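You operate a simulated robot arm through the tools that you are given. There is no shell and no other tool. Be economical: measure what you need, move in short steps, check, and stop when the job is done.

Carry out the task below with a simulated two-armed robot. There is one attempt and no reset: what you move stays moved.

JOB
Hold the divided box on the right rollers steady with one hand, lift the banded block out of it with the other and set it down on the right rollers.

Only the result counts: the job must be done as asked and must still hold three seconds after the hand-in. Knocking over, shifting, dropping, spilling or breaking anything else fails it.

ROBOT AND FRAMES
Two 6-joint arms with two-finger grippers on one trunk, on a base that drives. Base frame: it is fixed to the floor where the robot stands at the start and does not move with it; the origin is under the middle of the robot, x ahead of it, y to its left, z up; the surface under the hand at the start is at about z = 64. Lengths are in cm, angles in degrees, forces in N, time in s.
The left shoulder is at the start at [3, 17.8, 88.8], the right one opposite. With the tool pointing down near the work surface each hand reaches from about 52 to 80 cm from the robot's upright axis, wherever it stands, measured 20 degrees to its own side. Places, roughly: right rollers [50, -70, 60]. Payload 2.54 kg a hand.
The tool frame of a hand sits at the grasp point between the pads (the TCP): z along the fingers, y along the line on which they close. The tips reach 3 cm beyond it. Largest opening 11.6 cm; the body of the gripper starts 9.5 cm behind the TCP.
Orientation is told as [roll, pitch, yaw] about the base's x, y, z axes, in that order, counted from this pose: with the fingers straight down and closing along the base's y, the tool's x points along the base's -x, its y along +y and its z along -z.

CONTROLS
- The arms move only by the tool drive_tool. It takes "left_motion", "right_motion" or both (then of equal length, played together; a hand with none holds still); each is a list that holds one entry, the list of rows, each a list of 7 numbers: the closure, from 0 (fully open) to 1 (shut), then the shift along the tool's x, y, z in units of 250 mm (1.0 is 250 mm), then the turn, a rotation vector about the tool's x, y, z in units of 45 degrees (1.0 is 45 degrees). In form: [[[jaw, x, y, z, wx, wy, wz], ...]]. A call has 1 to 10 rows; each row is the pose to reach, as a shift and turn from the pose commanded when the call began, along the tool's axes at that moment. A call with a number of a shift or a turn outside -1 to 1 is refused whole. A row lasts 0.2 s, in which the tool goes at most 5 cm and 8.6 degrees; a call with a longer step from one row to the next is refused whole, and so is a gripper value outside its range. A pose out of reach is approached as far as the arm can. The call stops where the force on the tool passes 40 N (or 10 N more than at its start, if that is more) or the arm is blocked; 0.2 s more then pass. The fingers move at their own pace (about 15.3 cm/s each) and stop on an object; they squeeze with about 23 N. The grip force told is the motor's: it shows also when the fingers shut on nothing. Time passes only in rows, and 0.2 s behind the last, so rows that repeat a pose let the fingers close. It gives the time, the measured TCP pose, the force on the tool (base axes), the opening and the grip force at its end, in the units of the frame above (readings bear some noise), with the torque about the TCP (base axes, N m) and any sound that the robot's microphone picked up, and new pictures: "pictures" is both (left out), scene, wrist or none (wrist: the cameras of the hands that moved).
- Cameras (640 x 400 px; columns grow to the right, rows downward): "scene" is now at [3.02, -1.3, 158.95]; the picture's right is [-0.20, -0.98, 0.00], its down [-0.89, 0.18, -0.42] and it looks along [0.41, -0.08, -0.91] (base axes); focal length 269 px, centre (320, 200). "left" rides on the left gripper at [6.9, 1.5, -12.2] in its tool frame; the picture's right is [-0.21, 0.98, 0.00], its down [-0.83, -0.18, -0.53] and it looks along [-0.52, -0.11, 0.85] (tool axes); focal length 251 px, centre (320, 200). "right" rides on the right gripper at [6.9, -1.5, -12.2] in its tool frame; the picture's right is [0.21, 0.98, 0.00], its down [-0.83, 0.18, -0.53] and it looks along [-0.52, 0.11, 0.85] (tool axes); focal length 251 px, centre (320, 200). There is no depth. A picture from a camera that has moved, and an enlarged one, comes with that camera's place and axes in the base frame and with its lens.
- slide_trunk(by): slides the trunk up (or, below 0, down) by that many cm; the arms and the scene camera ride with it, the base frame stays. It gives what a move gives, with no picture.
- roll_base(legs): drives the robot by 1 to 6 legs, each [ahead, left, turn to the left] in cm, cm and degrees, along the robot's own axes; the way and the turn of a leg run together, so that a leg with both is an arc; at most 150 cm and 180 degrees a leg. The arms and the cameras ride along, it lands a little off, and it stops where it bumps. It gives what a move gives, and a new picture of the scene camera.
- pan_tilt(pan, tilt): turns the head with the scene camera to pan (to the left, within 143 degrees either way) and tilt (down, from -29 to 69), counted from straight ahead of the robot. It gives what a move gives, and a new picture of the scene camera.
- enlarge(camera, box): a new picture of the part [left, top, right, bottom] of that camera's present view, enlarged. No time passes.
- sign_off(): hands the job in; it is judged then, once.

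Work in short steps. Places have to be worked out from the pictures, the camera data and where the tool is seen: move nearer, look again, correct. Check each grasp and each placing, and mend what went wrong. You have 120 turns and 260 pictures in all, those below and enlarged ones among them. Open the grippers and draw the arms clear of the work before you hand the job in, unless the task says otherwise; then end with one line.

The tools are called after "Emit:" as name(argument=value, ...) on one line, values as JSON. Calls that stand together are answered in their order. drive_tool: Moves the arms, as the interface text tells. Its arguments: {"type":"object","properties":{"left_motion":{"type":"array","items":{"type":"array","items":{"type":"array","items":{"type":"number"}}}},"right_motion":{"type":"array","items":{"type":"array","items":{"type":"array","items":{"type":"number"}}}},"pictures":{"type":"string","enum":["both","scene","wrist","none"]}},"required":[]} The other tools are called the same way: slide_trunk (by) slides the trunk up or down; roll_base (legs) drives the base; pan_tilt (pan, tilt) turns the head that bears the scene camera; enlarge (camera, box) takes an enlarged picture of a part of a camera's view; sign_off () hands the job in.

At the start:

```text
time: 0.0
left_eef_pos: [51.93, -1.55, 95.26]
left_ee_rot: [0.1, 0.0, 0.0]
left_force: [0.0, -0.3, -0.6]
left_wrist_torque: [-0.03, -0.01, 0.02]
left_width: 11.62
left_grasp_force: 0.0
right_eef_pos: [39.2, -35.09, 98.03]
right_ee_rot: [0.0, 0.0, 0.0]
right_force: [0.2, 0.1, 0.0]
right_wrist_torque: [-0.02, 0.02, 0.01]
right_width: 11.61
right_grasp_force: 0.1
trunk travel left (down, up): [-10.0, 44.0]
robot x, y, heading: [-0.05, 0.09, 0.0]
head pan, tilt: [-11.6, 65.3]
```

scene: 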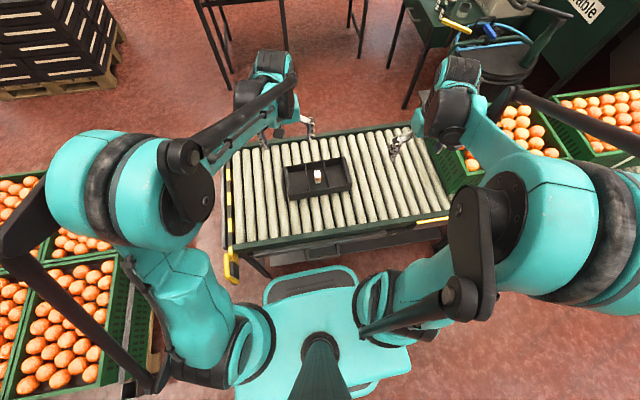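
right: 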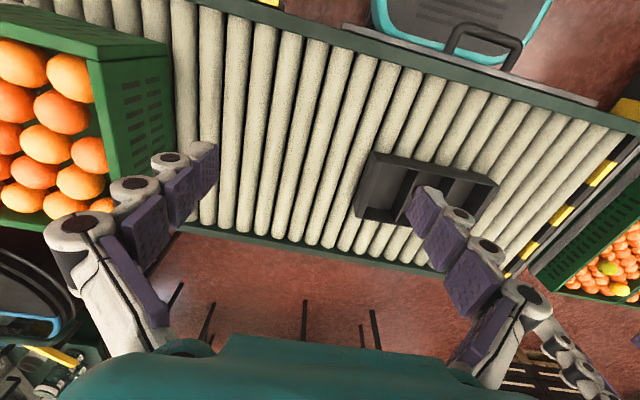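
left: 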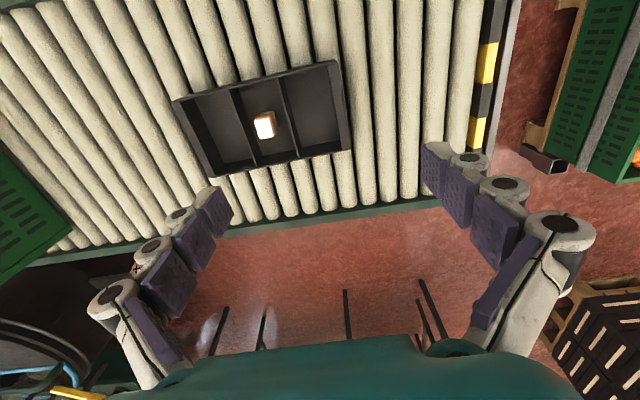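

The head picture shows a divided box near (54,-11) on the rollers ahead, but the "right rollers" are listed near (50,-70). I turn the head to the right to look there.

Emit:
pan_tilt(pan=-60, tilt=45)

Emit:
enlarge(camera="left", box=[160, 40, 360, 190])

```text
time: 1.2
left_eef_pos: [51.89, -1.53, 95.3]
left_ee_rot: [0.1, 0.0, 0.0]
left_force: [-0.1, 0.0, 0.7]
left_wrist_torque: [0.04, 0.02, 0.0]
left_width: 11.6
left_grasp_force: 0.0
right_eef_pos: [39.26, -35.09, 98.06]
right_ee_rot: [0.0, 0.0, 0.0]
right_force: [0.5, 0.1, -1.3]
right_wrist_torque: [0.01, -0.06, 0.0]
right_width: 11.59
right_grasp_force: 0.1
trunk travel left (down, up): [-10.0, 44.0]
robot x, y, heading: [0.11, 0.09, -0.1]
head pan, tilt: [-60.0, 45.0]
camera scene: at [1.19, -7.13, 161.49], right [-0.87, -0.5, 0.0], down [-0.35, 0.61, -0.71], along [0.35, -0.61, -0.71], focal length 269 px, centre (320, 200)
```

scene: 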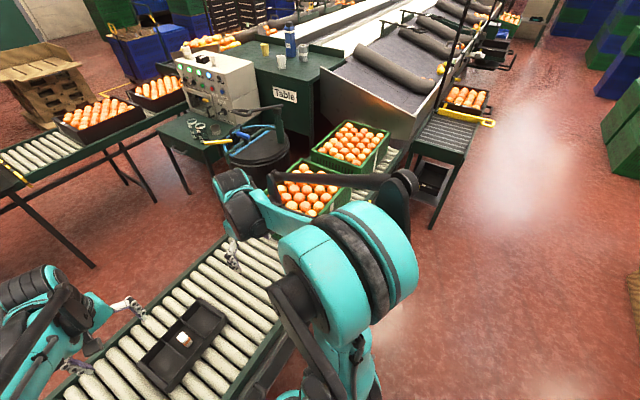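

```text
2.67 times, centred on (260, 115) of left
camera zoom: at [44.85, -0.03, 107.51], right [0.21, 0.98, 0.0], down [0.83, -0.18, 0.53], along [0.52, -0.11, -0.85], focal length 670 px, centre (480, 427)
```

zoom: 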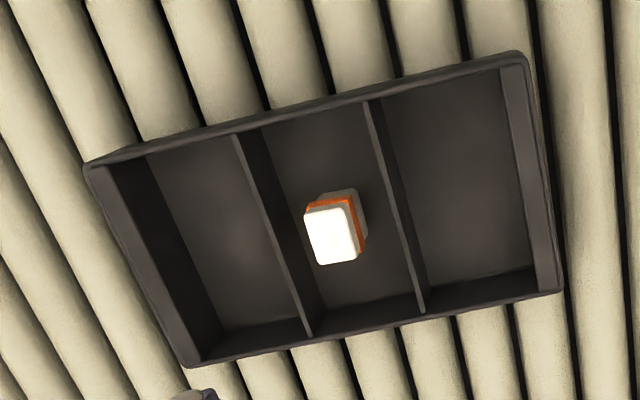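

There is one roller line, and the box is on it. From the left wrist view the box rim spans about x 47.4–60, y -22.3–1.6, and the block stands near (54,-10.6). I'll hold the left end wall with the left hand and lift with the right, so I move both closer first.

Emit:
drive_tool(left_motion=[[[0, -0.009, 0.014, 0.076, 0, 0, 0], [0, -0.018, 0.028, 0.153, 0, 0, 0], [0, -0.027, 0.042, 0.23, 0, 0, 0], [0, -0.036, 0.056, 0.306, 0, 0, 0], [0, -0.045, 0.07, 0.383, 0, 0, 0], [0, -0.054, 0.084, 0.459, 0, 0, 0], [0, -0.063, 0.098, 0.536, 0, 0, 0], [0, -0.072, 0.11, 0.612, 0, 0, 0]]], right_motion=[[[0, -0.054, 0.055, 0.04, 0, 0, -0.125], [0, -0.108, 0.11, 0.08, 0, 0, -0.25], [0, -0.161, 0.165, 0.12, 0, 0, -0.375], [0, -0.215, 0.22, 0.16, 0, 0, -0.5], [0, -0.269, 0.275, 0.2, 0, 0, -0.625], [0, -0.323, 0.33, 0.24, 0, 0, -0.75], [0, -0.376, 0.385, 0.28, 0, 0, -0.875], [0, -0.43, 0.44, 0.32, 0, 0, -1.0]]], pictures="wrist")

Emit:
pan_tilt(pan=-11, tilt=60)

```text
time: 3.0
left_eef_pos: [53.69, 1.25, 80.07]
left_ee_rot: [0.0, 0.0, 0.0]
left_force: [-0.1, 0.5, -0.5]
left_wrist_torque: [-0.02, 0.0, 0.03]
left_width: 11.56
left_grasp_force: 0.0
right_eef_pos: [49.58, -23.84, 89.87]
right_ee_rot: [0.0, 0.0, 45.0]
right_force: [0.5, -0.5, 0.2]
right_wrist_torque: [0.01, -0.01, 0.01]
right_width: 11.6
right_grasp_force: 0.1
trunk travel left (down, up): [-10.0, 44.0]
robot x, y, heading: [0.3, 0.08, -0.0]
head pan, tilt: [-60.0, 45.0]
camera right: at [45.79, -29.78, 102.15], right [-0.84, 0.54, 0.0], down [0.46, 0.71, 0.53], along [0.29, 0.45, -0.85], focal length 251 px, centre (320, 200)
camera left: at [46.63, 2.8, 92.21], right [0.21, 0.98, 0.0], down [0.83, -0.18, 0.53], along [0.52, -0.11, -0.85], focal length 251 px, centre (320, 200)
```

right: 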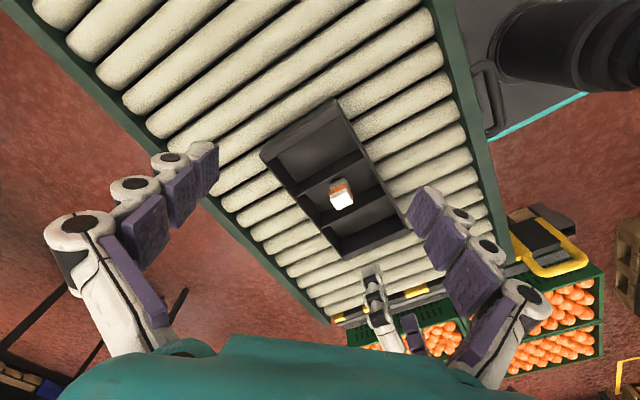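
left: 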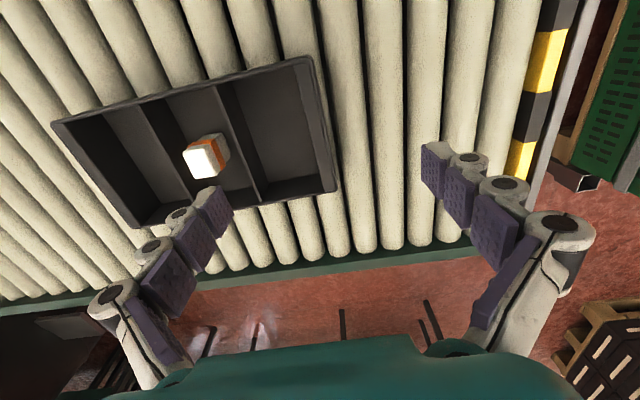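

```text
time: 4.1
left_eef_pos: [53.5, 1.16, 80.09]
left_ee_rot: [0.0, 0.0, -0.1]
left_force: [-0.1, 0.1, -0.1]
left_wrist_torque: [0.0, -0.04, 0.0]
left_width: 11.6
left_grasp_force: 0.1
right_eef_pos: [49.34, -23.8, 90.07]
right_ee_rot: [0.0, 0.0, 45.0]
right_force: [-0.3, -0.1, 1.1]
right_wrist_torque: [0.02, 0.0, -0.02]
right_width: 11.57
right_grasp_force: 0.0
trunk travel left (down, up): [-10.0, 44.0]
robot x, y, heading: [0.12, -0.3, -0.1]
head pan, tilt: [-11.0, 60.0]
camera scene: at [3.67, -1.36, 159.54], right [-0.19, -0.98, 0.0], down [-0.85, 0.17, -0.5], along [0.49, -0.1, -0.87], focal length 269 px, centre (320, 200)
```

scene: 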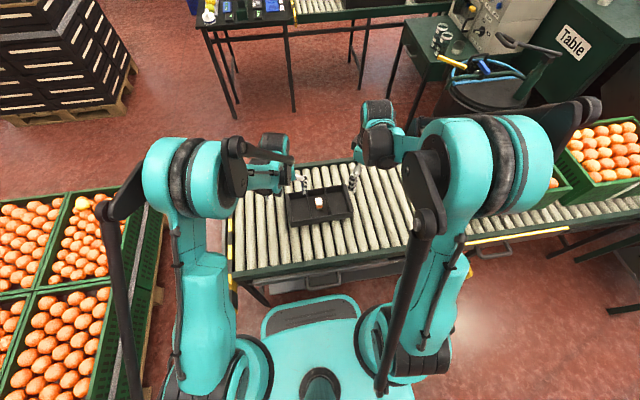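

The two left views agree on a rim at z≈69, the end wall near y≈1.8 and the block top at z≈69.5. I enlarge to find the wall thickness and the block's outline.

Emit:
enlarge(camera="left", box=[170, 40, 350, 220])

Emit:
enlarge(camera="right", box=[250, 90, 430, 270])

```text
2.22 times, centred on (260, 130) of left
camera zoom: at [46.56, 2.78, 92.28], right [0.21, 0.98, 0.0], down [0.83, -0.18, 0.53], along [0.52, -0.11, -0.85], focal length 559 px, centre (453, 356)
```

zoom: 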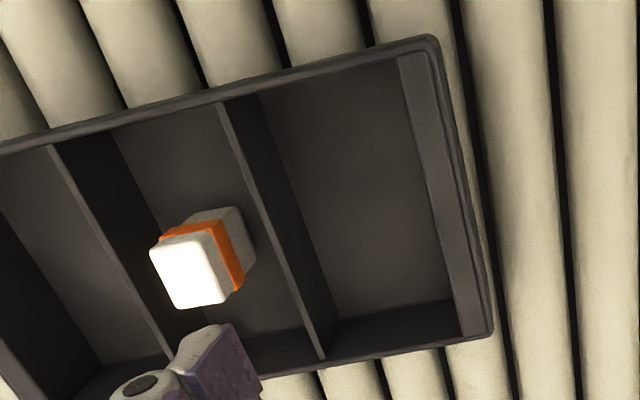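

```text
2.22 times, centred on (340, 180) of right
camera zoom: at [45.69, -29.8, 102.19], right [-0.84, 0.54, 0.0], down [0.46, 0.71, 0.53], along [0.29, 0.45, -0.85], focal length 559 px, centre (276, 244)
```

zoom: 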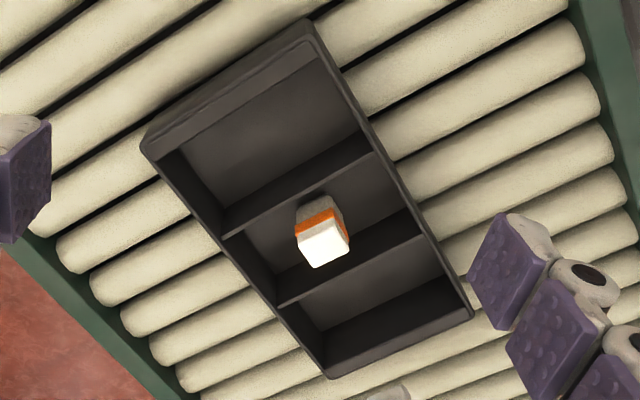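

The end wall's rim plus an inner ledge spans about y 0–1.8. I lower the left hand astride it, half open, to TCP z≈68.2, and swing the right hand to yaw 90 above the block.

Emit:
drive_tool(left_motion=[[[0.4, 0, -0.006, 0.06, 0, 0, 0], [0.4, 0, -0.012, 0.12, 0, 0, 0], [0.4, 0, -0.012, 0.18, 0, 0, 0], [0.4, 0, -0.012, 0.24, 0, 0, 0], [0.4, 0, -0.012, 0.3, 0, 0, 0], [0.4, 0, -0.012, 0.36, 0, 0, 0], [0.4, 0, -0.012, 0.42, 0, 0, 0], [0.4, 0, -0.012, 0.476, 0, 0, 0]]], right_motion=[[[0, -0.063, 0.031, 0.05, 0, 0, -0.125], [0, -0.126, 0.062, 0.1, 0, 0, -0.25], [0, -0.188, 0.093, 0.15, 0, 0, -0.375], [0, -0.251, 0.124, 0.2, 0, 0, -0.5], [0, -0.314, 0.155, 0.25, 0, 0, -0.625], [0, -0.377, 0.186, 0.3, 0, 0, -0.75], [0, -0.439, 0.217, 0.35, 0, 0, -0.875], [0, -0.502, 0.248, 0.4, 0, 0, -1.0]]])

```text
time: 5.9
left_eef_pos: [53.74, 0.81, 68.02]
left_ee_rot: [0.0, 0.0, 0.0]
left_force: [-0.1, -0.1, -0.1]
left_wrist_torque: [-0.01, 0.02, 0.0]
left_width: 6.93
left_grasp_force: 0.1
right_eef_pos: [54.33, -10.97, 80.19]
right_ee_rot: [0.0, 0.0, 90.0]
right_force: [-0.2, 0.4, 0.4]
right_wrist_torque: [0.01, -0.01, 0.0]
right_width: 11.6
right_grasp_force: 0.0
trunk travel left (down, up): [-10.0, 44.0]
robot x, y, heading: [-0.1, -0.2, -0.2]
head pan, tilt: [-11.0, 60.0]
camera scene: at [3.74, -1.33, 159.54], right [-0.19, -0.98, 0.0], down [-0.85, 0.17, -0.5], along [0.49, -0.1, -0.87], focal length 269 px, centre (320, 200)
camera right: at [55.95, -17.82, 92.34], right [-0.98, -0.22, 0.0], down [-0.18, 0.83, 0.53], along [-0.12, 0.52, -0.85], focal length 251 px, centre (320, 200)
camera left: at [46.67, 2.38, 80.24], right [0.21, 0.98, 0.0], down [0.83, -0.18, 0.53], along [0.52, -0.11, -0.85], focal length 251 px, centre (320, 200)
```

scene: 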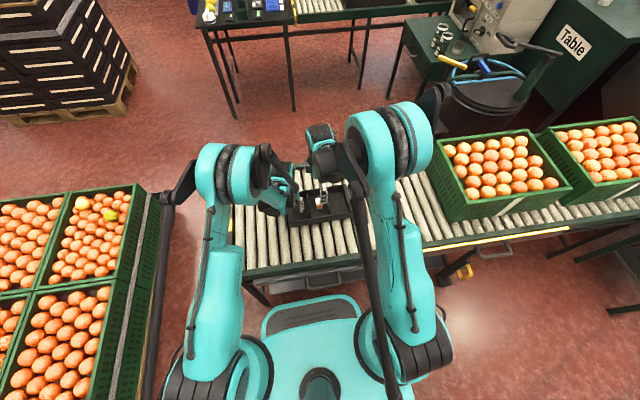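
right: 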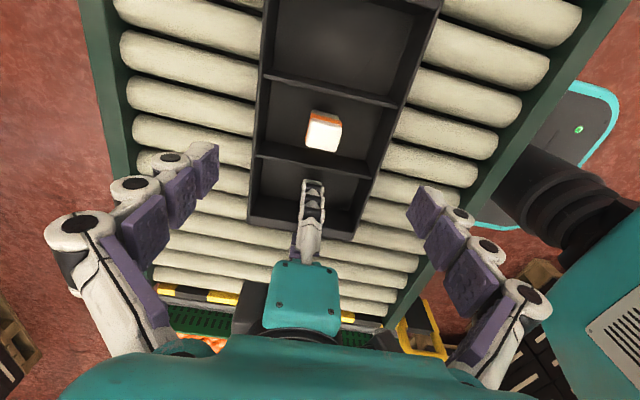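
left: 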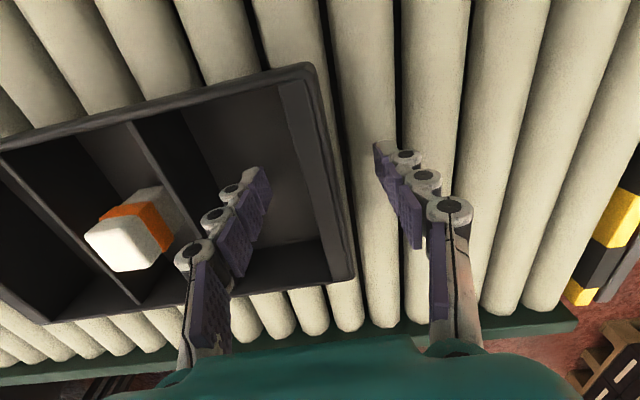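

The left fingers straddle the end wall nearly centred (wall -0.2 to 1.7, TCP 0.81). I close them gradually.

Emit:
drive_tool(left_motion=[[[0.6, 0, 0, 0, 0, 0, 0], [0.7, 0, 0, 0, 0, 0, 0], [0.78, 0, 0, 0, 0, 0, 0], [0.84, 0, 0, 0, 0, 0, 0], [0.9, 0, 0, 0, 0, 0, 0], [0.95, 0, 0, 0, 0, 0, 0], [1, 0, 0, 0, 0, 0, 0], [1, 0, 0, 0, 0, 0, 0]]], pictures="wrist")

Emit:
enlarge(camera="right", box=[240, 60, 420, 240])

```text
time: 7.7
left_eef_pos: [53.54, 0.83, 68.1]
left_ee_rot: [0.0, -0.1, 0.0]
left_force: [0.3, -0.5, 0.3]
left_wrist_torque: [0.01, 0.02, 0.0]
left_width: 1.55
left_grasp_force: 23.8
right_eef_pos: [54.27, -11.13, 80.2]
right_ee_rot: [0.0, -0.1, 90.0]
right_force: [-1.0, 0.6, 0.4]
right_wrist_torque: [-0.01, 0.02, 0.02]
right_width: 11.6
right_grasp_force: 0.0
trunk travel left (down, up): [-10.0, 44.0]
robot x, y, heading: [-0.3, 0.15, -0.0]
head pan, tilt: [-11.0, 60.0]
camera left: at [46.63, 2.37, 80.27], right [0.21, 0.98, 0.0], down [0.83, -0.18, 0.53], along [0.52, -0.11, -0.85], focal length 251 px, centre (320, 200)
```

left: 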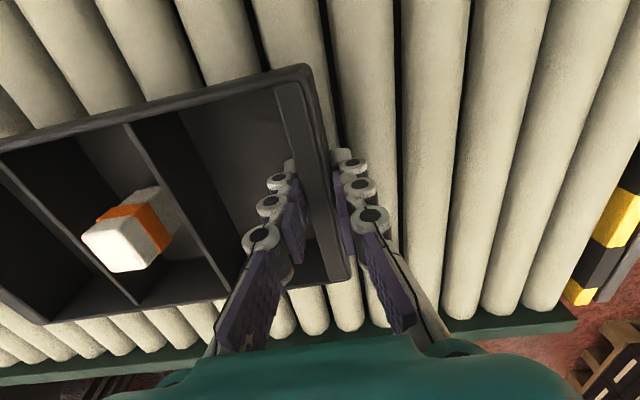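

```text
2.22 times, centred on (330, 150) of right
camera zoom: at [55.89, -17.86, 92.39], right [-0.98, -0.21, 0.0], down [-0.18, 0.83, 0.53], along [-0.11, 0.52, -0.85], focal length 559 px, centre (298, 311)
```

zoom: 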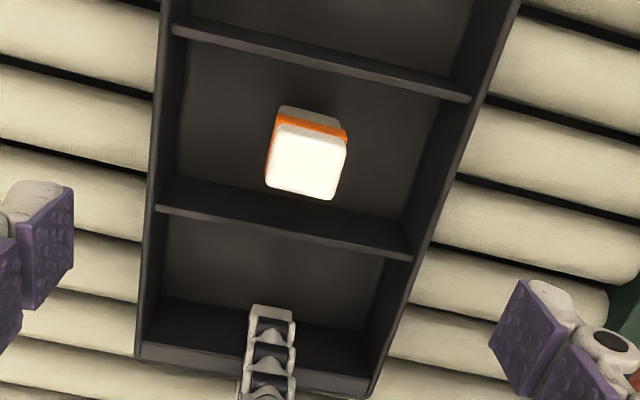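

The wall is gripped (1.55 cm, 24 N). The block centre is about (54,-11), top z≈69.5, about 2.9 cm square and aligned. I lower the right hand partly with its jaw at 7 cm and check clearance to the left hand.

Emit:
drive_tool(left_motion=[[[1, 0, 0, 0, 0, 0, 0], [1, 0, 0, 0, 0, 0, 0], [1, 0, 0, 0, 0, 0, 0], [1, 0, 0, 0, 0, 0, 0]]], right_motion=[[[0.4, 0, 0.004, 0.06, 0, 0, 0], [0.4, 0, 0.008, 0.12, 0, 0, 0], [0.4, 0, 0.008, 0.18, 0, 0, 0], [0.4, 0, 0.008, 0.25, 0, 0, 0]]])

Emit:
enlarge(camera="scene", box=[230, 120, 410, 260])

```text
time: 8.7
left_eef_pos: [53.56, 0.86, 68.16]
left_ee_rot: [-0.1, 0.1, 0.1]
left_force: [0.6, 0.0, 1.2]
left_wrist_torque: [0.01, 0.12, -0.01]
left_width: 1.56
left_grasp_force: 23.2
right_eef_pos: [54.25, -10.84, 73.89]
right_ee_rot: [0.0, 0.0, 90.0]
right_force: [0.5, 0.1, 0.9]
right_wrist_torque: [0.02, 0.03, 0.06]
right_width: 6.97
right_grasp_force: 0.0
trunk travel left (down, up): [-10.0, 44.0]
robot x, y, heading: [-0.0, 0.1, -0.1]
head pan, tilt: [-11.0, 60.0]
camera scene: at [3.67, -1.36, 159.54], right [-0.19, -0.98, 0.0], down [-0.85, 0.17, -0.5], along [0.49, -0.1, -0.87], focal length 269 px, centre (320, 200)
camera right: at [55.77, -17.71, 86.03], right [-0.98, -0.21, 0.0], down [-0.18, 0.83, 0.53], along [-0.11, 0.52, -0.85], focal length 251 px, centre (320, 200)
camera left: at [46.64, 2.37, 80.27], right [0.21, 0.98, 0.0], down [0.83, -0.18, 0.53], along [0.52, -0.11, -0.85], focal length 251 px, centre (320, 200)
```

scene: 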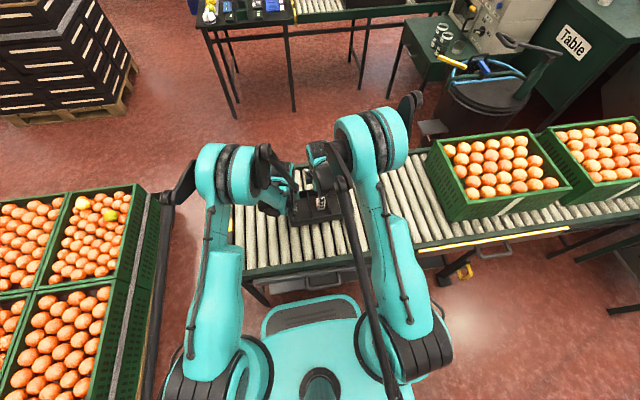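
right: 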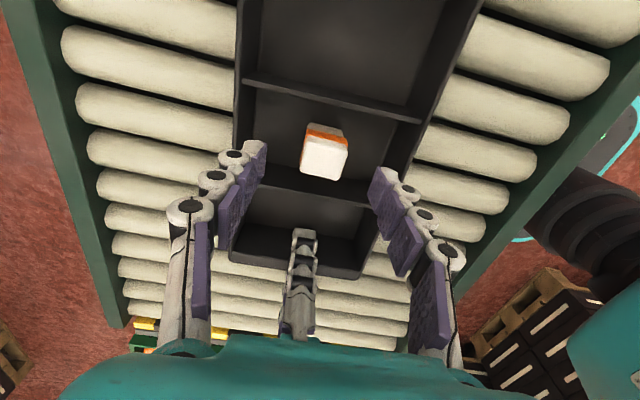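
left: 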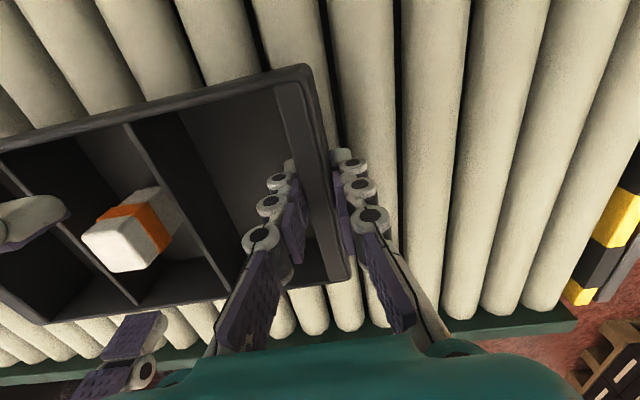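

```text
2.86 times, centred on (320, 190) of scene
camera zoom: at [3.67, -1.36, 159.54], right [-0.19, -0.98, 0.0], down [-0.85, 0.17, -0.5], along [0.49, -0.1, -0.87], focal length 768 px, centre (320, 229)
```

zoom: 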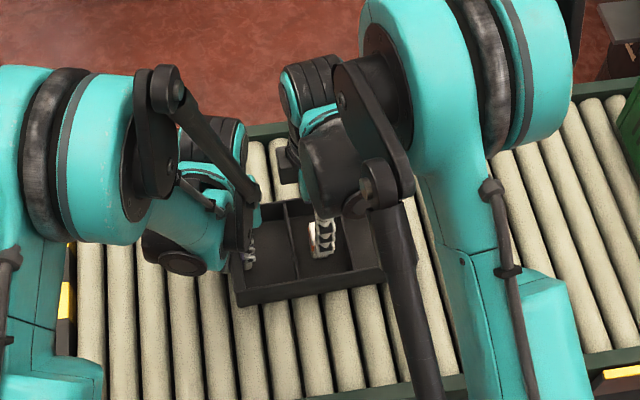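

Block centre confirmed at (54.1,-11.0), with clear space between the hands. I lower the remaining 5.4 cm and close on the block.

Emit:
drive_tool(right_motion=[[[0.4, 0.006, 0.006, 0.06, 0, 0, 0], [0.4, 0.006, 0.006, 0.12, 0, 0, 0], [0.4, 0.006, 0.006, 0.17, 0, 0, 0], [0.4, 0.006, 0.006, 0.216, 0, 0, 0], [0.55, 0.006, 0.006, 0.216, 0, 0, 0], [0.65, 0.006, 0.006, 0.216, 0, 0, 0], [0.75, 0.006, 0.006, 0.216, 0, 0, 0], [0.85, 0.006, 0.006, 0.216, 0, 0, 0], [1, 0.006, 0.006, 0.216, 0, 0, 0], [1, 0.006, 0.006, 0.216, 0, 0, 0]]], left_motion=[[[1, 0, 0, 0, 0, 0, 0], [1, 0, 0, 0, 0, 0, 0], [1, 0, 0, 0, 0, 0, 0], [1, 0, 0, 0, 0, 0, 0], [1, 0, 0, 0, 0, 0, 0], [1, 0, 0, 0, 0, 0, 0], [1, 0, 0, 0, 0, 0, 0], [1, 0, 0, 0, 0, 0, 0], [1, 0, 0, 0, 0, 0, 0], [1, 0, 0, 0, 0, 0, 0]]], pictures="wrist")

```text
time: 10.9
left_eef_pos: [53.64, 0.77, 68.09]
left_ee_rot: [0.1, 0.0, 0.0]
left_force: [0.5, 0.4, 0.7]
left_wrist_torque: [0.01, -0.03, 0.0]
left_width: 1.55
left_grasp_force: 23.1
right_eef_pos: [54.28, -11.07, 68.38]
right_ee_rot: [0.0, 0.0, 90.0]
right_force: [0.1, 0.4, 0.5]
right_wrist_torque: [0.02, -0.03, -0.01]
right_width: 2.88
right_grasp_force: 22.6
trunk travel left (down, up): [-10.0, 44.0]
robot x, y, heading: [0.15, 0.0, -0.1]
head pan, tilt: [-11.0, 60.0]
camera right: at [55.74, -17.99, 80.54], right [-0.98, -0.21, 0.0], down [-0.18, 0.83, 0.53], along [-0.11, 0.52, -0.85], focal length 251 px, centre (320, 200)
camera left: at [46.63, 2.37, 80.27], right [0.21, 0.98, 0.0], down [0.83, -0.18, 0.53], along [0.52, -0.11, -0.85], focal length 251 px, centre (320, 200)
```

right: 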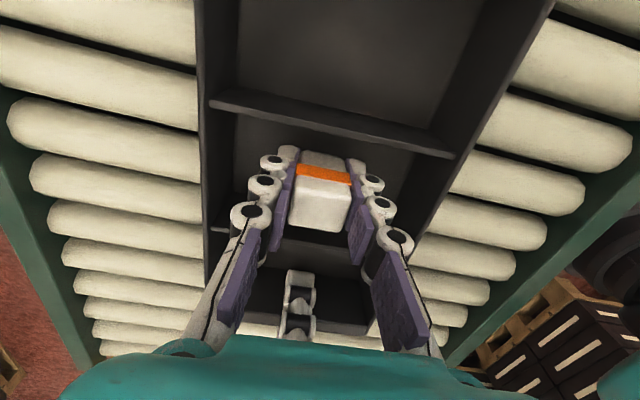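
left: 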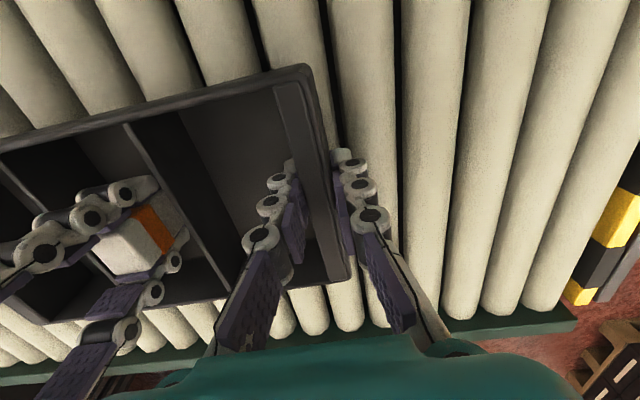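

The block is gripped (2.88 cm, 22.6 N). I lift it straight up slowly 12 cm while the left hand keeps hold.

Emit:
drive_tool(right_motion=[[[1, 0, 0, -0.03, 0, 0, 0], [1, 0, 0, -0.07, 0, 0, 0], [1, 0, 0, -0.12, 0, 0, 0], [1, 0, 0, -0.18, 0, 0, 0], [1, 0, 0, -0.24, 0, 0, 0], [1, 0, 0, -0.3, 0, 0, 0], [1, 0, 0, -0.36, 0, 0, 0], [1, 0, 0, -0.42, 0, 0, 0], [1, 0, 0, -0.48, 0, 0, 0]]], left_motion=[[[1, 0, 0, 0, 0, 0, 0], [1, 0, 0, 0, 0, 0, 0], [1, 0, 0, 0, 0, 0, 0], [1, 0, 0, 0, 0, 0, 0], [1, 0, 0, 0, 0, 0, 0], [1, 0, 0, 0, 0, 0, 0], [1, 0, 0, 0, 0, 0, 0], [1, 0, 0, 0, 0, 0, 0], [1, 0, 0, 0, 0, 0, 0]]], pictures="both")

```text
time: 12.9
left_eef_pos: [53.57, 0.82, 68.16]
left_ee_rot: [-0.1, -0.1, 0.0]
left_force: [-0.7, 0.1, 2.9]
left_wrist_torque: [-0.06, -0.13, -0.01]
left_width: 1.54
left_grasp_force: 22.9
right_eef_pos: [54.34, -11.03, 80.35]
right_ee_rot: [0.0, 0.1, 90.0]
right_force: [-0.2, 0.4, -0.4]
right_wrist_torque: [0.01, 0.0, -0.02]
right_width: 2.87
right_grasp_force: 23.0
trunk travel left (down, up): [-10.0, 44.0]
robot x, y, heading: [-0.27, 0.21, 0.1]
head pan, tilt: [-11.0, 60.0]
camera scene: at [3.66, -1.36, 159.54], right [-0.19, -0.98, 0.0], down [-0.85, 0.17, -0.5], along [0.49, -0.1, -0.87], focal length 269 px, centre (320, 200)
camera right: at [55.79, -18.01, 92.5], right [-0.98, -0.21, 0.0], down [-0.18, 0.83, 0.53], along [-0.11, 0.52, -0.85], focal length 251 px, centre (320, 200)
camera left: at [46.62, 2.37, 80.27], right [0.21, 0.98, 0.0], down [0.83, -0.18, 0.53], along [0.52, -0.11, -0.85], focal length 251 px, centre (320, 200)
```

scene: 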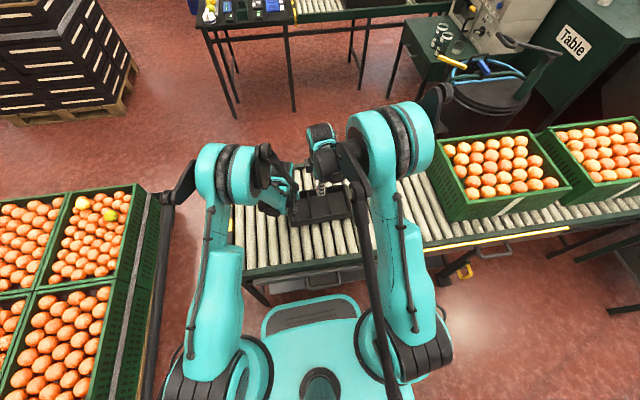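
right: 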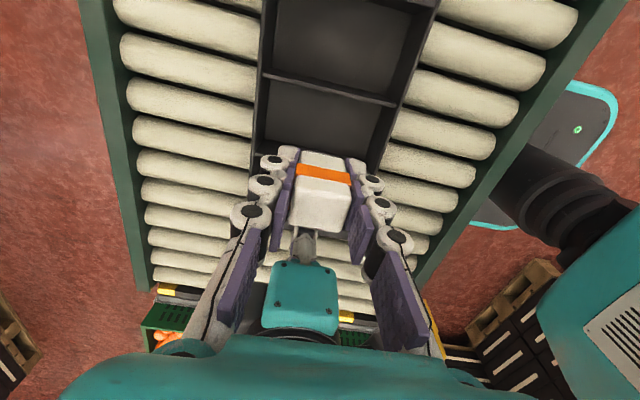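
left: 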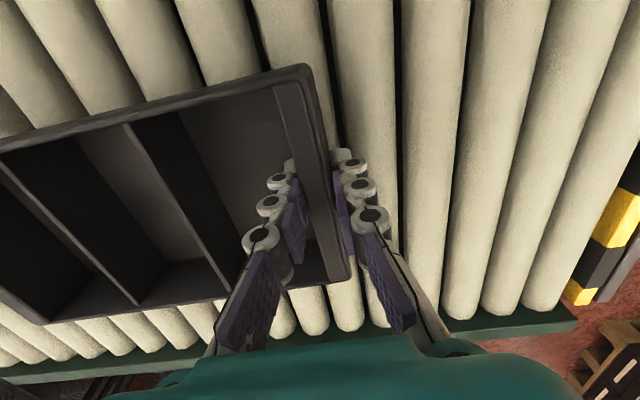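

The block is out and the box hasn't moved. I carry it to the right, over the free rollers near y≈-32 (box ends at -22.4, crate begins near -56).

Emit:
drive_tool(right_motion=[[[1, 0.08, 0, 0, 0, 0, 0], [1, 0.18, 0, 0, 0, 0, 0], [1, 0.28, 0, 0, 0, 0, 0], [1, 0.38, 0, 0, 0, 0, 0], [1, 0.48, 0, 0, 0, 0, 0], [1, 0.58, 0, 0, 0, 0, 0], [1, 0.68, 0, 0, 0, 0, 0], [1, 0.76, 0, 0, 0, 0, 0], [1, 0.82, 0, 0, 0, 0, 0], [1, 0.84, 0, 0, 0, 0, 0]]], left_motion=[[[1, 0, 0, 0, 0, 0, 0], [1, 0, 0, 0, 0, 0, 0], [1, 0, 0, 0, 0, 0, 0], [1, 0, 0, 0, 0, 0, 0], [1, 0, 0, 0, 0, 0, 0], [1, 0, 0, 0, 0, 0, 0], [1, 0, 0, 0, 0, 0, 0], [1, 0, 0, 0, 0, 0, 0], [1, 0, 0, 0, 0, 0, 0], [1, 0, 0, 0, 0, 0, 0]]], pictures="both")

Emit:
enlarge(camera="scene", box=[280, 120, 460, 260])

```text
time: 15.1
left_eef_pos: [53.56, 0.72, 68.08]
left_ee_rot: [-0.1, 0.0, 0.0]
left_force: [-0.2, -0.9, 1.0]
left_wrist_torque: [0.01, -0.01, 0.01]
left_width: 1.53
left_grasp_force: 22.8
right_eef_pos: [54.08, -31.83, 80.31]
right_ee_rot: [0.1, 0.1, 90.0]
right_force: [-0.8, -0.2, -0.7]
right_wrist_torque: [0.03, 0.0, -0.01]
right_width: 2.9
right_grasp_force: 23.1
trunk travel left (down, up): [-10.0, 44.0]
robot x, y, heading: [0.02, -0.23, -0.2]
head pan, tilt: [-11.0, 60.0]
camera scene: at [3.67, -1.37, 159.54], right [-0.19, -0.98, 0.0], down [-0.85, 0.17, -0.5], along [0.49, -0.1, -0.87], focal length 269 px, centre (320, 200)
camera right: at [55.59, -38.78, 92.5], right [-0.98, -0.21, 0.0], down [-0.18, 0.83, 0.53], along [-0.11, 0.52, -0.85], focal length 251 px, centre (320, 200)
camera left: at [46.63, 2.37, 80.27], right [0.21, 0.98, 0.0], down [0.83, -0.18, 0.53], along [0.52, -0.11, -0.85], focal length 251 px, centre (320, 200)
```

scene: 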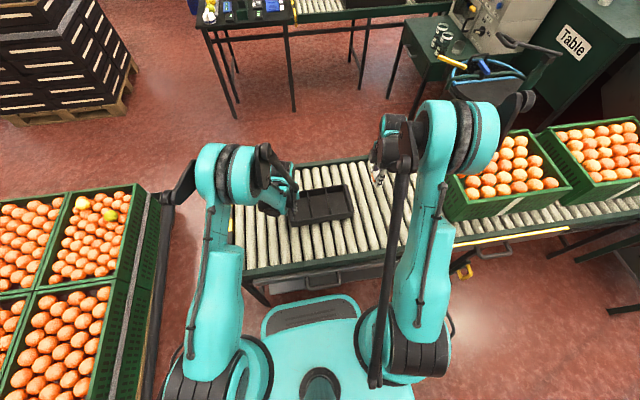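
right: 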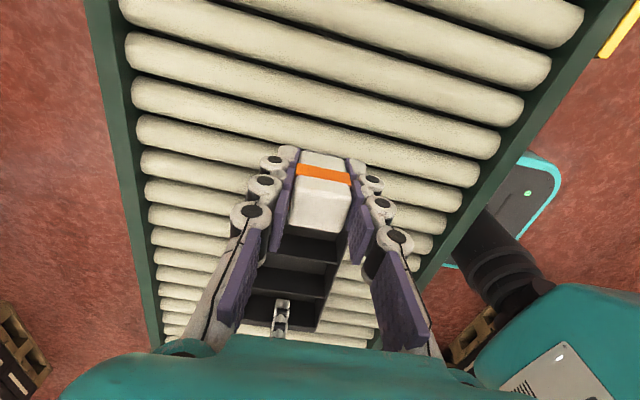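
left: 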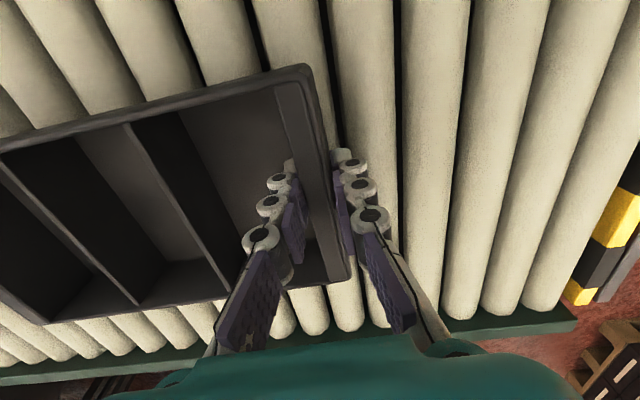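

```text
2.86 times, centred on (370, 190) of scene
camera zoom: at [3.67, -1.37, 159.54], right [-0.19, -0.98, 0.0], down [-0.85, 0.17, -0.5], along [0.49, -0.1, -0.87], focal length 768 px, centre (177, 229)
```

zoom: 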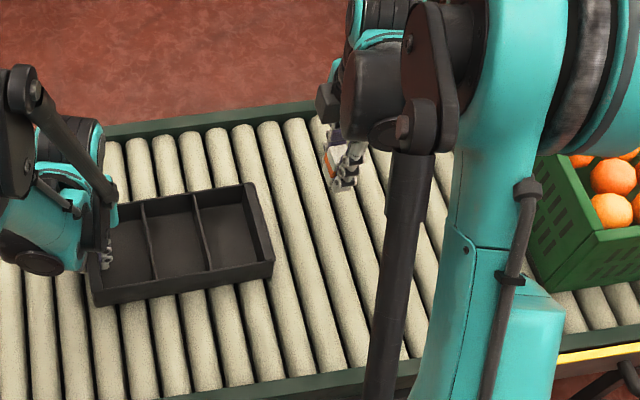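

To place the block in the valley between two rollers, I need the gap positions, so I enlarge the right wrist view.

Emit:
enlarge(camera="right", box=[100, 0, 560, 290])

```text
1.38 times, centred on (330, 145) of right
camera zoom: at [55.59, -38.78, 92.5], right [-0.98, -0.21, 0.0], down [-0.18, 0.83, 0.53], along [-0.11, 0.52, -0.85], focal length 347 px, centre (306, 276)
```

zoom: 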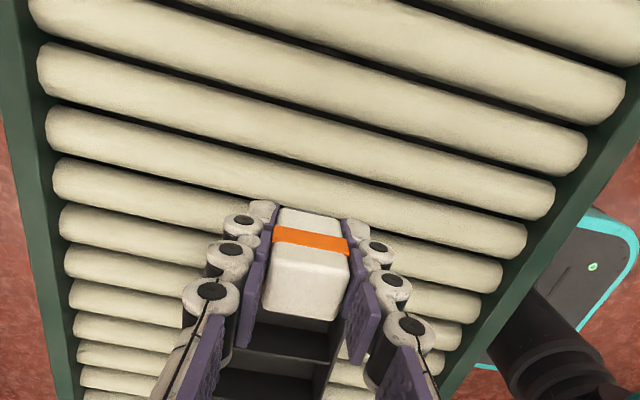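

Gaps lie near y = -36.0, -32.0 and -27.8 (pitch about 4.15), so the block at about -31.85 is nearly over a valley. I descend to just above the rollers.

Emit:
drive_tool(right_motion=[[[1, 0.004, 0, 0.06, 0, 0, 0], [1, 0.004, 0, 0.12, 0, 0, 0], [1, 0.004, 0, 0.18, 0, 0, 0], [1, 0.004, 0, 0.24, 0, 0, 0], [1, 0.004, 0, 0.3, 0, 0, 0], [1, 0.004, 0, 0.35, 0, 0, 0], [1, 0.004, 0, 0.4, 0, 0, 0], [1, 0.004, 0, 0.43, 0, 0, 0], [1, 0.004, 0, 0.452, 0, 0, 0], [1, 0.004, 0, 0.452, 0, 0, 0]]], pictures="wrist")

Emit:
enlarge(camera="right", box=[200, 80, 440, 240])

```text
time: 17.3
left_eef_pos: [53.61, 0.8, 68.18]
left_ee_rot: [-0.1, 0.0, 0.0]
left_force: [0.1, -0.1, 0.8]
left_wrist_torque: [-0.02, 0.02, 0.01]
left_width: 1.53
left_grasp_force: 23.0
right_eef_pos: [54.27, -31.97, 69.0]
right_ee_rot: [0.0, 0.0, 90.0]
right_force: [-1.0, 0.4, -0.4]
right_wrist_torque: [0.0, 0.0, -0.01]
right_width: 2.87
right_grasp_force: 23.3
trunk travel left (down, up): [-10.0, 44.0]
robot x, y, heading: [0.02, 0.3, 0.1]
head pan, tilt: [-11.0, 60.0]
camera right: at [55.81, -38.85, 81.2], right [-0.98, -0.21, 0.0], down [-0.18, 0.83, 0.53], along [-0.11, 0.52, -0.85], focal length 251 px, centre (320, 200)
```

right: 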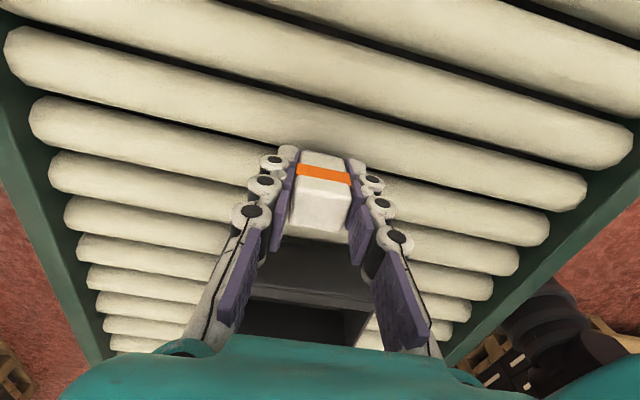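

```text
2.50 times, centred on (320, 160) of right
camera zoom: at [55.81, -38.85, 81.2], right [-0.98, -0.21, 0.0], down [-0.18, 0.83, 0.53], along [-0.11, 0.52, -0.85], focal length 629 px, centre (320, 300)
```

zoom: 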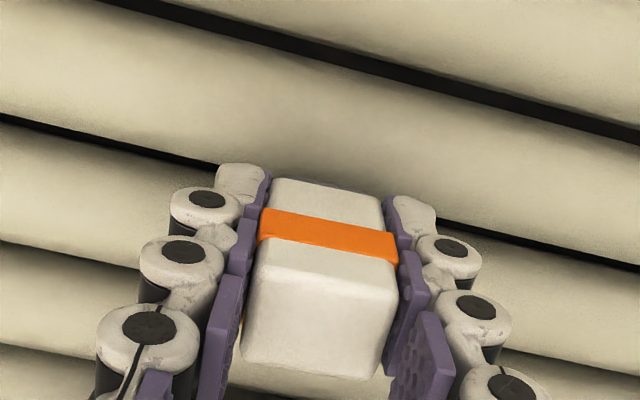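

The gap passes at y≈-31.7 beneath the block, which is well centred. I descend in small steps and watch the force.

Emit:
drive_tool(right_motion=[[[1, -0.004, 0, 0.012, 0, 0, 0], [1, -0.006, 0, 0.024, 0, 0, 0], [1, -0.006, 0, 0.036, 0, 0, 0], [1, -0.006, 0, 0.036, 0, 0, 0]]], pictures="none")

```text
time: 18.3
left_eef_pos: [53.68, 0.78, 68.09]
left_ee_rot: [0.1, 0.1, 0.0]
left_force: [0.4, -0.7, 1.3]
left_wrist_torque: [0.01, 0.01, -0.02]
left_width: 1.53
left_grasp_force: 22.9
right_eef_pos: [54.15, -31.89, 68.05]
right_ee_rot: [0.0, 0.1, 90.0]
right_force: [-0.5, -0.2, 0.0]
right_wrist_torque: [0.0, 0.0, -0.02]
right_width: 2.89
right_grasp_force: 22.5
trunk travel left (down, up): [-10.0, 44.0]
robot x, y, heading: [-0.03, 0.12, -0.2]
head pan, tilt: [-11.0, 60.0]
```

No contact yet, so I continue down in 0.2 cm steps.

Emit:
drive_tool(right_motion=[[[1, 0, 0, 0.008, 0, 0, 0], [1, 0, 0, 0.008, 0, 0, 0]]], pictures="none")

Emit:
drive_tool(right_motion=[[[1, 0, 0, 0.008, 0, 0, 0], [1, 0, 0, 0.008, 0, 0, 0]]], pictures="wrist")

```text
time: 18.9
left_eef_pos: [53.61, 0.84, 68.15]
left_ee_rot: [0.0, -0.1, 0.0]
left_force: [-0.7, 0.2, 0.2]
left_wrist_torque: [0.02, 0.04, 0.02]
left_width: 1.54
left_grasp_force: 23.2
right_eef_pos: [54.12, -31.85, 67.91]
right_ee_rot: [-0.1, 0.1, 90.0]
right_force: [1.1, 0.4, 10.4]
right_wrist_torque: [0.07, -0.03, 0.01]
right_width: 2.9
right_grasp_force: 22.9
trunk travel left (down, up): [-10.0, 44.0]
robot x, y, heading: [0.05, 0.26, -0.0]
head pan, tilt: [-11.0, 60.0]
```

```text
time: 19.5
left_eef_pos: [53.48, 0.91, 68.12]
left_ee_rot: [-0.1, -0.2, 0.0]
left_force: [0.0, 0.3, 0.4]
left_wrist_torque: [0.01, 0.07, 0.02]
left_width: 1.56
left_grasp_force: 23.0
right_eef_pos: [54.21, -31.87, 67.93]
right_ee_rot: [0.0, 0.0, 90.0]
right_force: [-0.1, -0.2, 20.3]
right_wrist_torque: [0.05, 0.0, -0.01]
right_width: 2.88
right_grasp_force: 23.2
trunk travel left (down, up): [-10.0, 44.0]
robot x, y, heading: [-0.04, 0.1, 0.4]
head pan, tilt: [-11.0, 60.0]
camera right: at [55.68, -38.69, 80.0], right [-0.98, -0.21, 0.0], down [-0.18, 0.83, 0.53], along [-0.11, 0.52, -0.85], focal length 251 px, centre (320, 200)
```

right: 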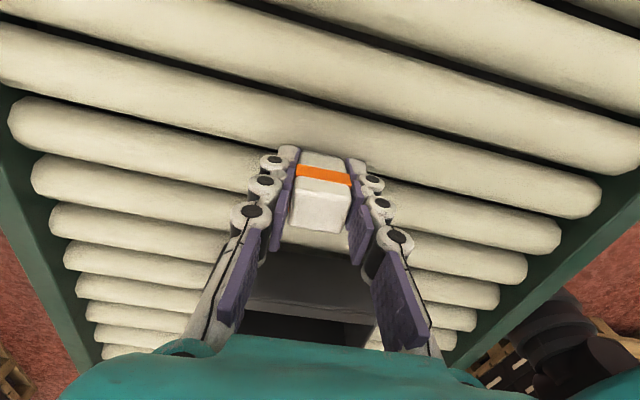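

Contact at 67.9 with 20 N. I relax the press to a light touch, then open the jaw gently.

Emit:
drive_tool(right_motion=[[[1, 0, 0, -0.007, 0, 0, 0], [1, 0, 0, -0.014, 0, 0, 0], [0.74, 0, 0, -0.014, 0, 0, 0], [0.68, 0, 0, -0.014, 0, 0, 0], [0.6, 0, 0, -0.014, 0, 0, 0], [0.5, 0, 0, -0.014, 0, 0, 0], [0.4, 0, 0, -0.014, 0, 0, 0], [0.4, 0, 0, -0.014, 0, 0, 0]]], pictures="wrist")

```text
time: 21.3
left_eef_pos: [53.65, 0.78, 68.06]
left_ee_rot: [0.0, 0.0, 0.0]
left_force: [-0.8, 0.0, 1.4]
left_wrist_torque: [0.03, -0.04, 0.02]
left_width: 1.57
left_grasp_force: 23.0
right_eef_pos: [54.16, -31.78, 68.07]
right_ee_rot: [0.1, -0.1, 90.0]
right_force: [0.1, 0.2, 1.0]
right_wrist_torque: [-0.02, 0.01, -0.02]
right_width: 6.96
right_grasp_force: 0.1
trunk travel left (down, up): [-10.0, 44.0]
robot x, y, heading: [0.38, -0.07, -0.2]
head pan, tilt: [-11.0, 60.0]
camera right: at [55.76, -38.68, 80.22], right [-0.98, -0.21, 0.0], down [-0.18, 0.83, 0.53], along [-0.11, 0.52, -0.85], focal length 251 px, centre (320, 200)
```

right: 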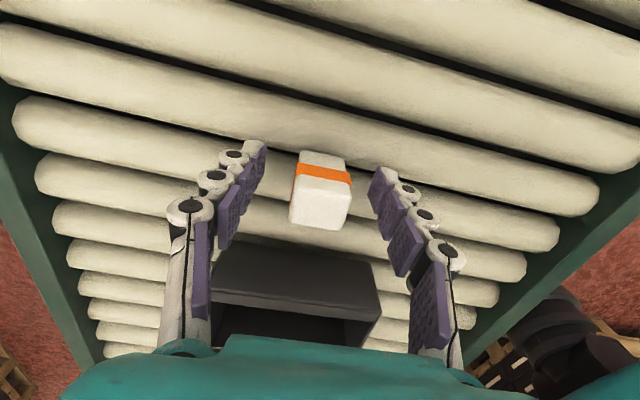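

The block stands upright by itself on the rollers. I raise the right hand straight up and open the left jaw to about half, keeping that hand in place.

Emit:
drive_tool(right_motion=[[[0.4, 0, 0, -0.04, 0, 0, 0], [0.4, 0, 0, -0.1, 0, 0, 0], [0.4, 0, 0, -0.18, 0, 0, 0], [0.4, 0, 0, -0.27, 0, 0, 0], [0.4, 0, 0, -0.36, 0, 0, 0], [0.4, 0, 0, -0.45, 0, 0, 0], [0.4, 0, 0, -0.54, 0, 0, 0], [0.4, 0, 0, -0.63, 0, 0, 0], [0.4, 0, 0, -0.72, 0, 0, 0], [0.4, 0, 0, -0.8, 0, 0, 0]]], left_motion=[[[1, 0, 0, 0, 0, 0, 0], [1, 0, 0, 0, 0, 0, 0], [1, 0, 0, 0, 0, 0, 0], [0.84, 0, 0, 0, 0, 0, 0], [0.78, 0, 0, 0, 0, 0, 0], [0.7, 0, 0, 0, 0, 0, 0], [0.6, 0, 0, 0, 0, 0, 0], [0.5, 0, 0, 0, 0, 0, 0], [0.4, 0, 0, 0, 0, 0, 0], [0.4, 0, 0, 0, 0, 0, 0]]], pictures="both")

```text
time: 23.5
left_eef_pos: [53.64, 0.78, 68.08]
left_ee_rot: [0.0, 0.0, 0.1]
left_force: [-0.5, 0.1, -0.1]
left_wrist_torque: [0.03, -0.02, 0.02]
left_width: 6.97
left_grasp_force: 0.1
right_eef_pos: [54.17, -31.63, 88.17]
right_ee_rot: [-0.1, 0.0, 90.1]
right_force: [-0.2, 0.3, -0.1]
right_wrist_torque: [-0.02, -0.01, 0.02]
right_width: 6.96
right_grasp_force: 0.0
trunk travel left (down, up): [-10.0, 44.0]
robot x, y, heading: [0.23, -0.16, 0.1]
head pan, tilt: [-11.0, 60.0]
camera scene: at [3.62, -1.35, 159.54], right [-0.19, -0.98, 0.0], down [-0.85, 0.17, -0.5], along [0.49, -0.1, -0.87], focal length 269 px, centre (320, 200)
camera right: at [55.66, -38.56, 100.38], right [-0.98, -0.21, 0.0], down [-0.18, 0.83, 0.53], along [-0.11, 0.52, -0.85], focal length 251 px, centre (320, 200)
camera left: at [46.61, 2.38, 80.28], right [0.21, 0.98, 0.0], down [0.83, -0.18, 0.53], along [0.52, -0.11, -0.85], focal length 251 px, centre (320, 200)
```

scene: 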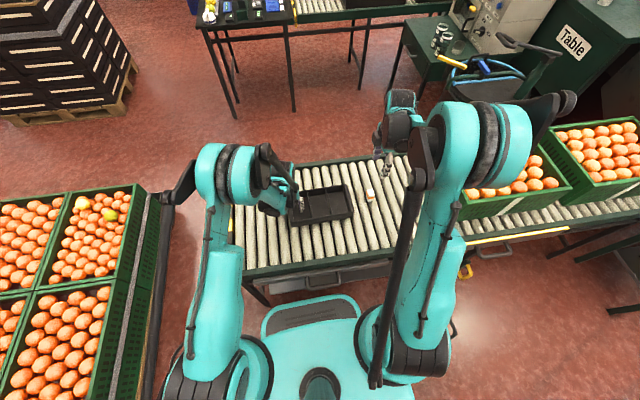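
right: 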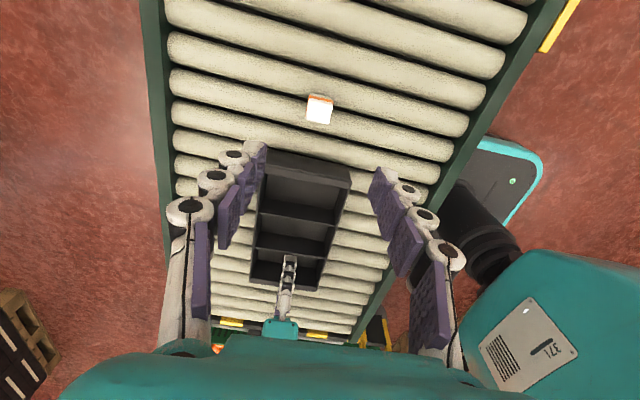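
left: 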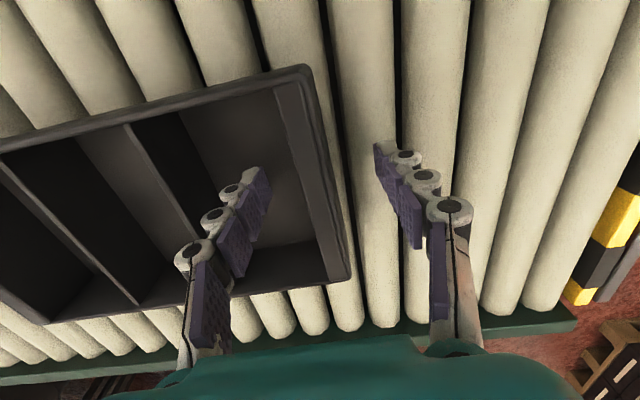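

The block stands alone on the rollers and the left jaw is clear of the wall. I raise the left hand straight up out of the box.

Emit:
drive_tool(left_motion=[[[0.4, 0, 0, -0.04, 0, 0, 0], [0.4, 0, 0, -0.1, 0, 0, 0], [0.4, 0, 0, -0.18, 0, 0, 0], [0.4, 0, 0, -0.27, 0, 0, 0], [0.3, 0, 0, -0.36, 0, 0, 0], [0.2, 0, 0, -0.45, 0, 0, 0], [0.1, 0, 0, -0.54, 0, 0, 0], [0, 0, 0, -0.63, 0, 0, 0], [0, 0, 0, -0.72, 0, 0, 0], [0, 0, 0, -0.8, 0, 0, 0]]], pictures="both")

Emit:
enlarge(camera="scene", box=[280, 150, 420, 250])

```text
time: 25.7
left_eef_pos: [53.82, 0.61, 88.16]
left_ee_rot: [0.0, -0.1, 0.1]
left_force: [0.6, -0.3, -0.4]
left_wrist_torque: [0.0, -0.01, 0.02]
left_width: 11.59
left_grasp_force: 0.1
right_eef_pos: [54.15, -31.7, 88.18]
right_ee_rot: [0.0, 0.1, 90.1]
right_force: [0.2, -0.3, 0.3]
right_wrist_torque: [0.01, -0.03, -0.02]
right_width: 6.97
right_grasp_force: 0.0
trunk travel left (down, up): [-10.0, 44.0]
robot x, y, heading: [0.1, 0.09, 0.2]
head pan, tilt: [-11.0, 60.0]
camera scene: at [3.63, -1.36, 159.54], right [-0.19, -0.98, 0.0], down [-0.85, 0.17, -0.5], along [0.49, -0.1, -0.87], focal length 269 px, centre (320, 200)
camera left: at [46.84, 2.24, 100.26], right [0.21, 0.98, 0.0], down [0.83, -0.18, 0.53], along [0.52, -0.11, -0.85], focal length 251 px, centre (320, 200)
```

scene: 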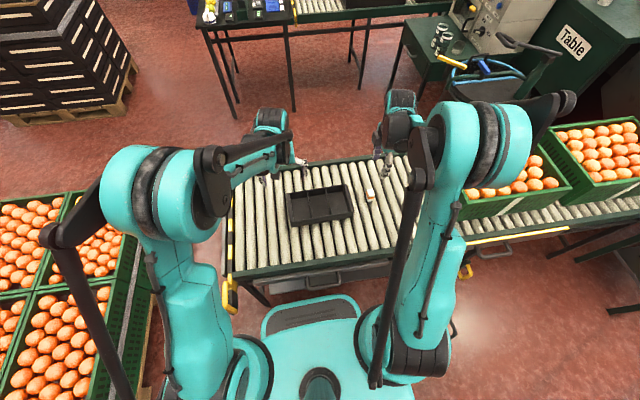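
left: 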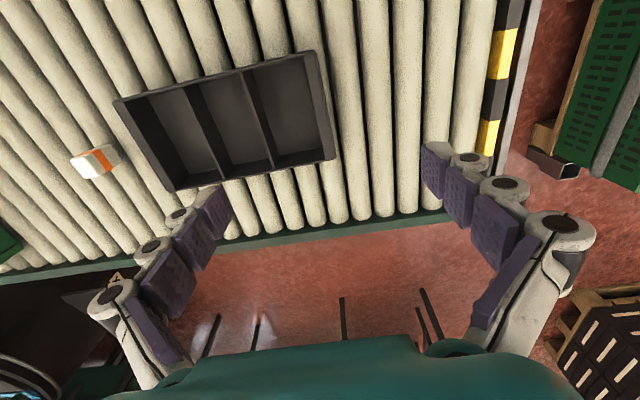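

```text
4.00 times, centred on (350, 200) of scene
camera zoom: at [3.63, -1.36, 159.54], right [-0.19, -0.98, 0.0], down [-0.85, 0.17, -0.5], along [0.49, -0.1, -0.87], focal length 1075 px, centre (200, 200)
```

zoom: 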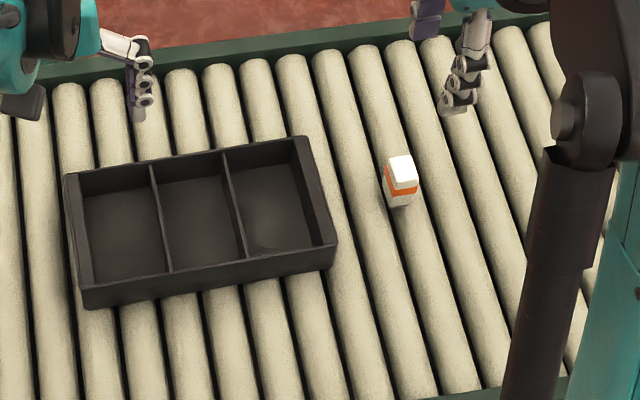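

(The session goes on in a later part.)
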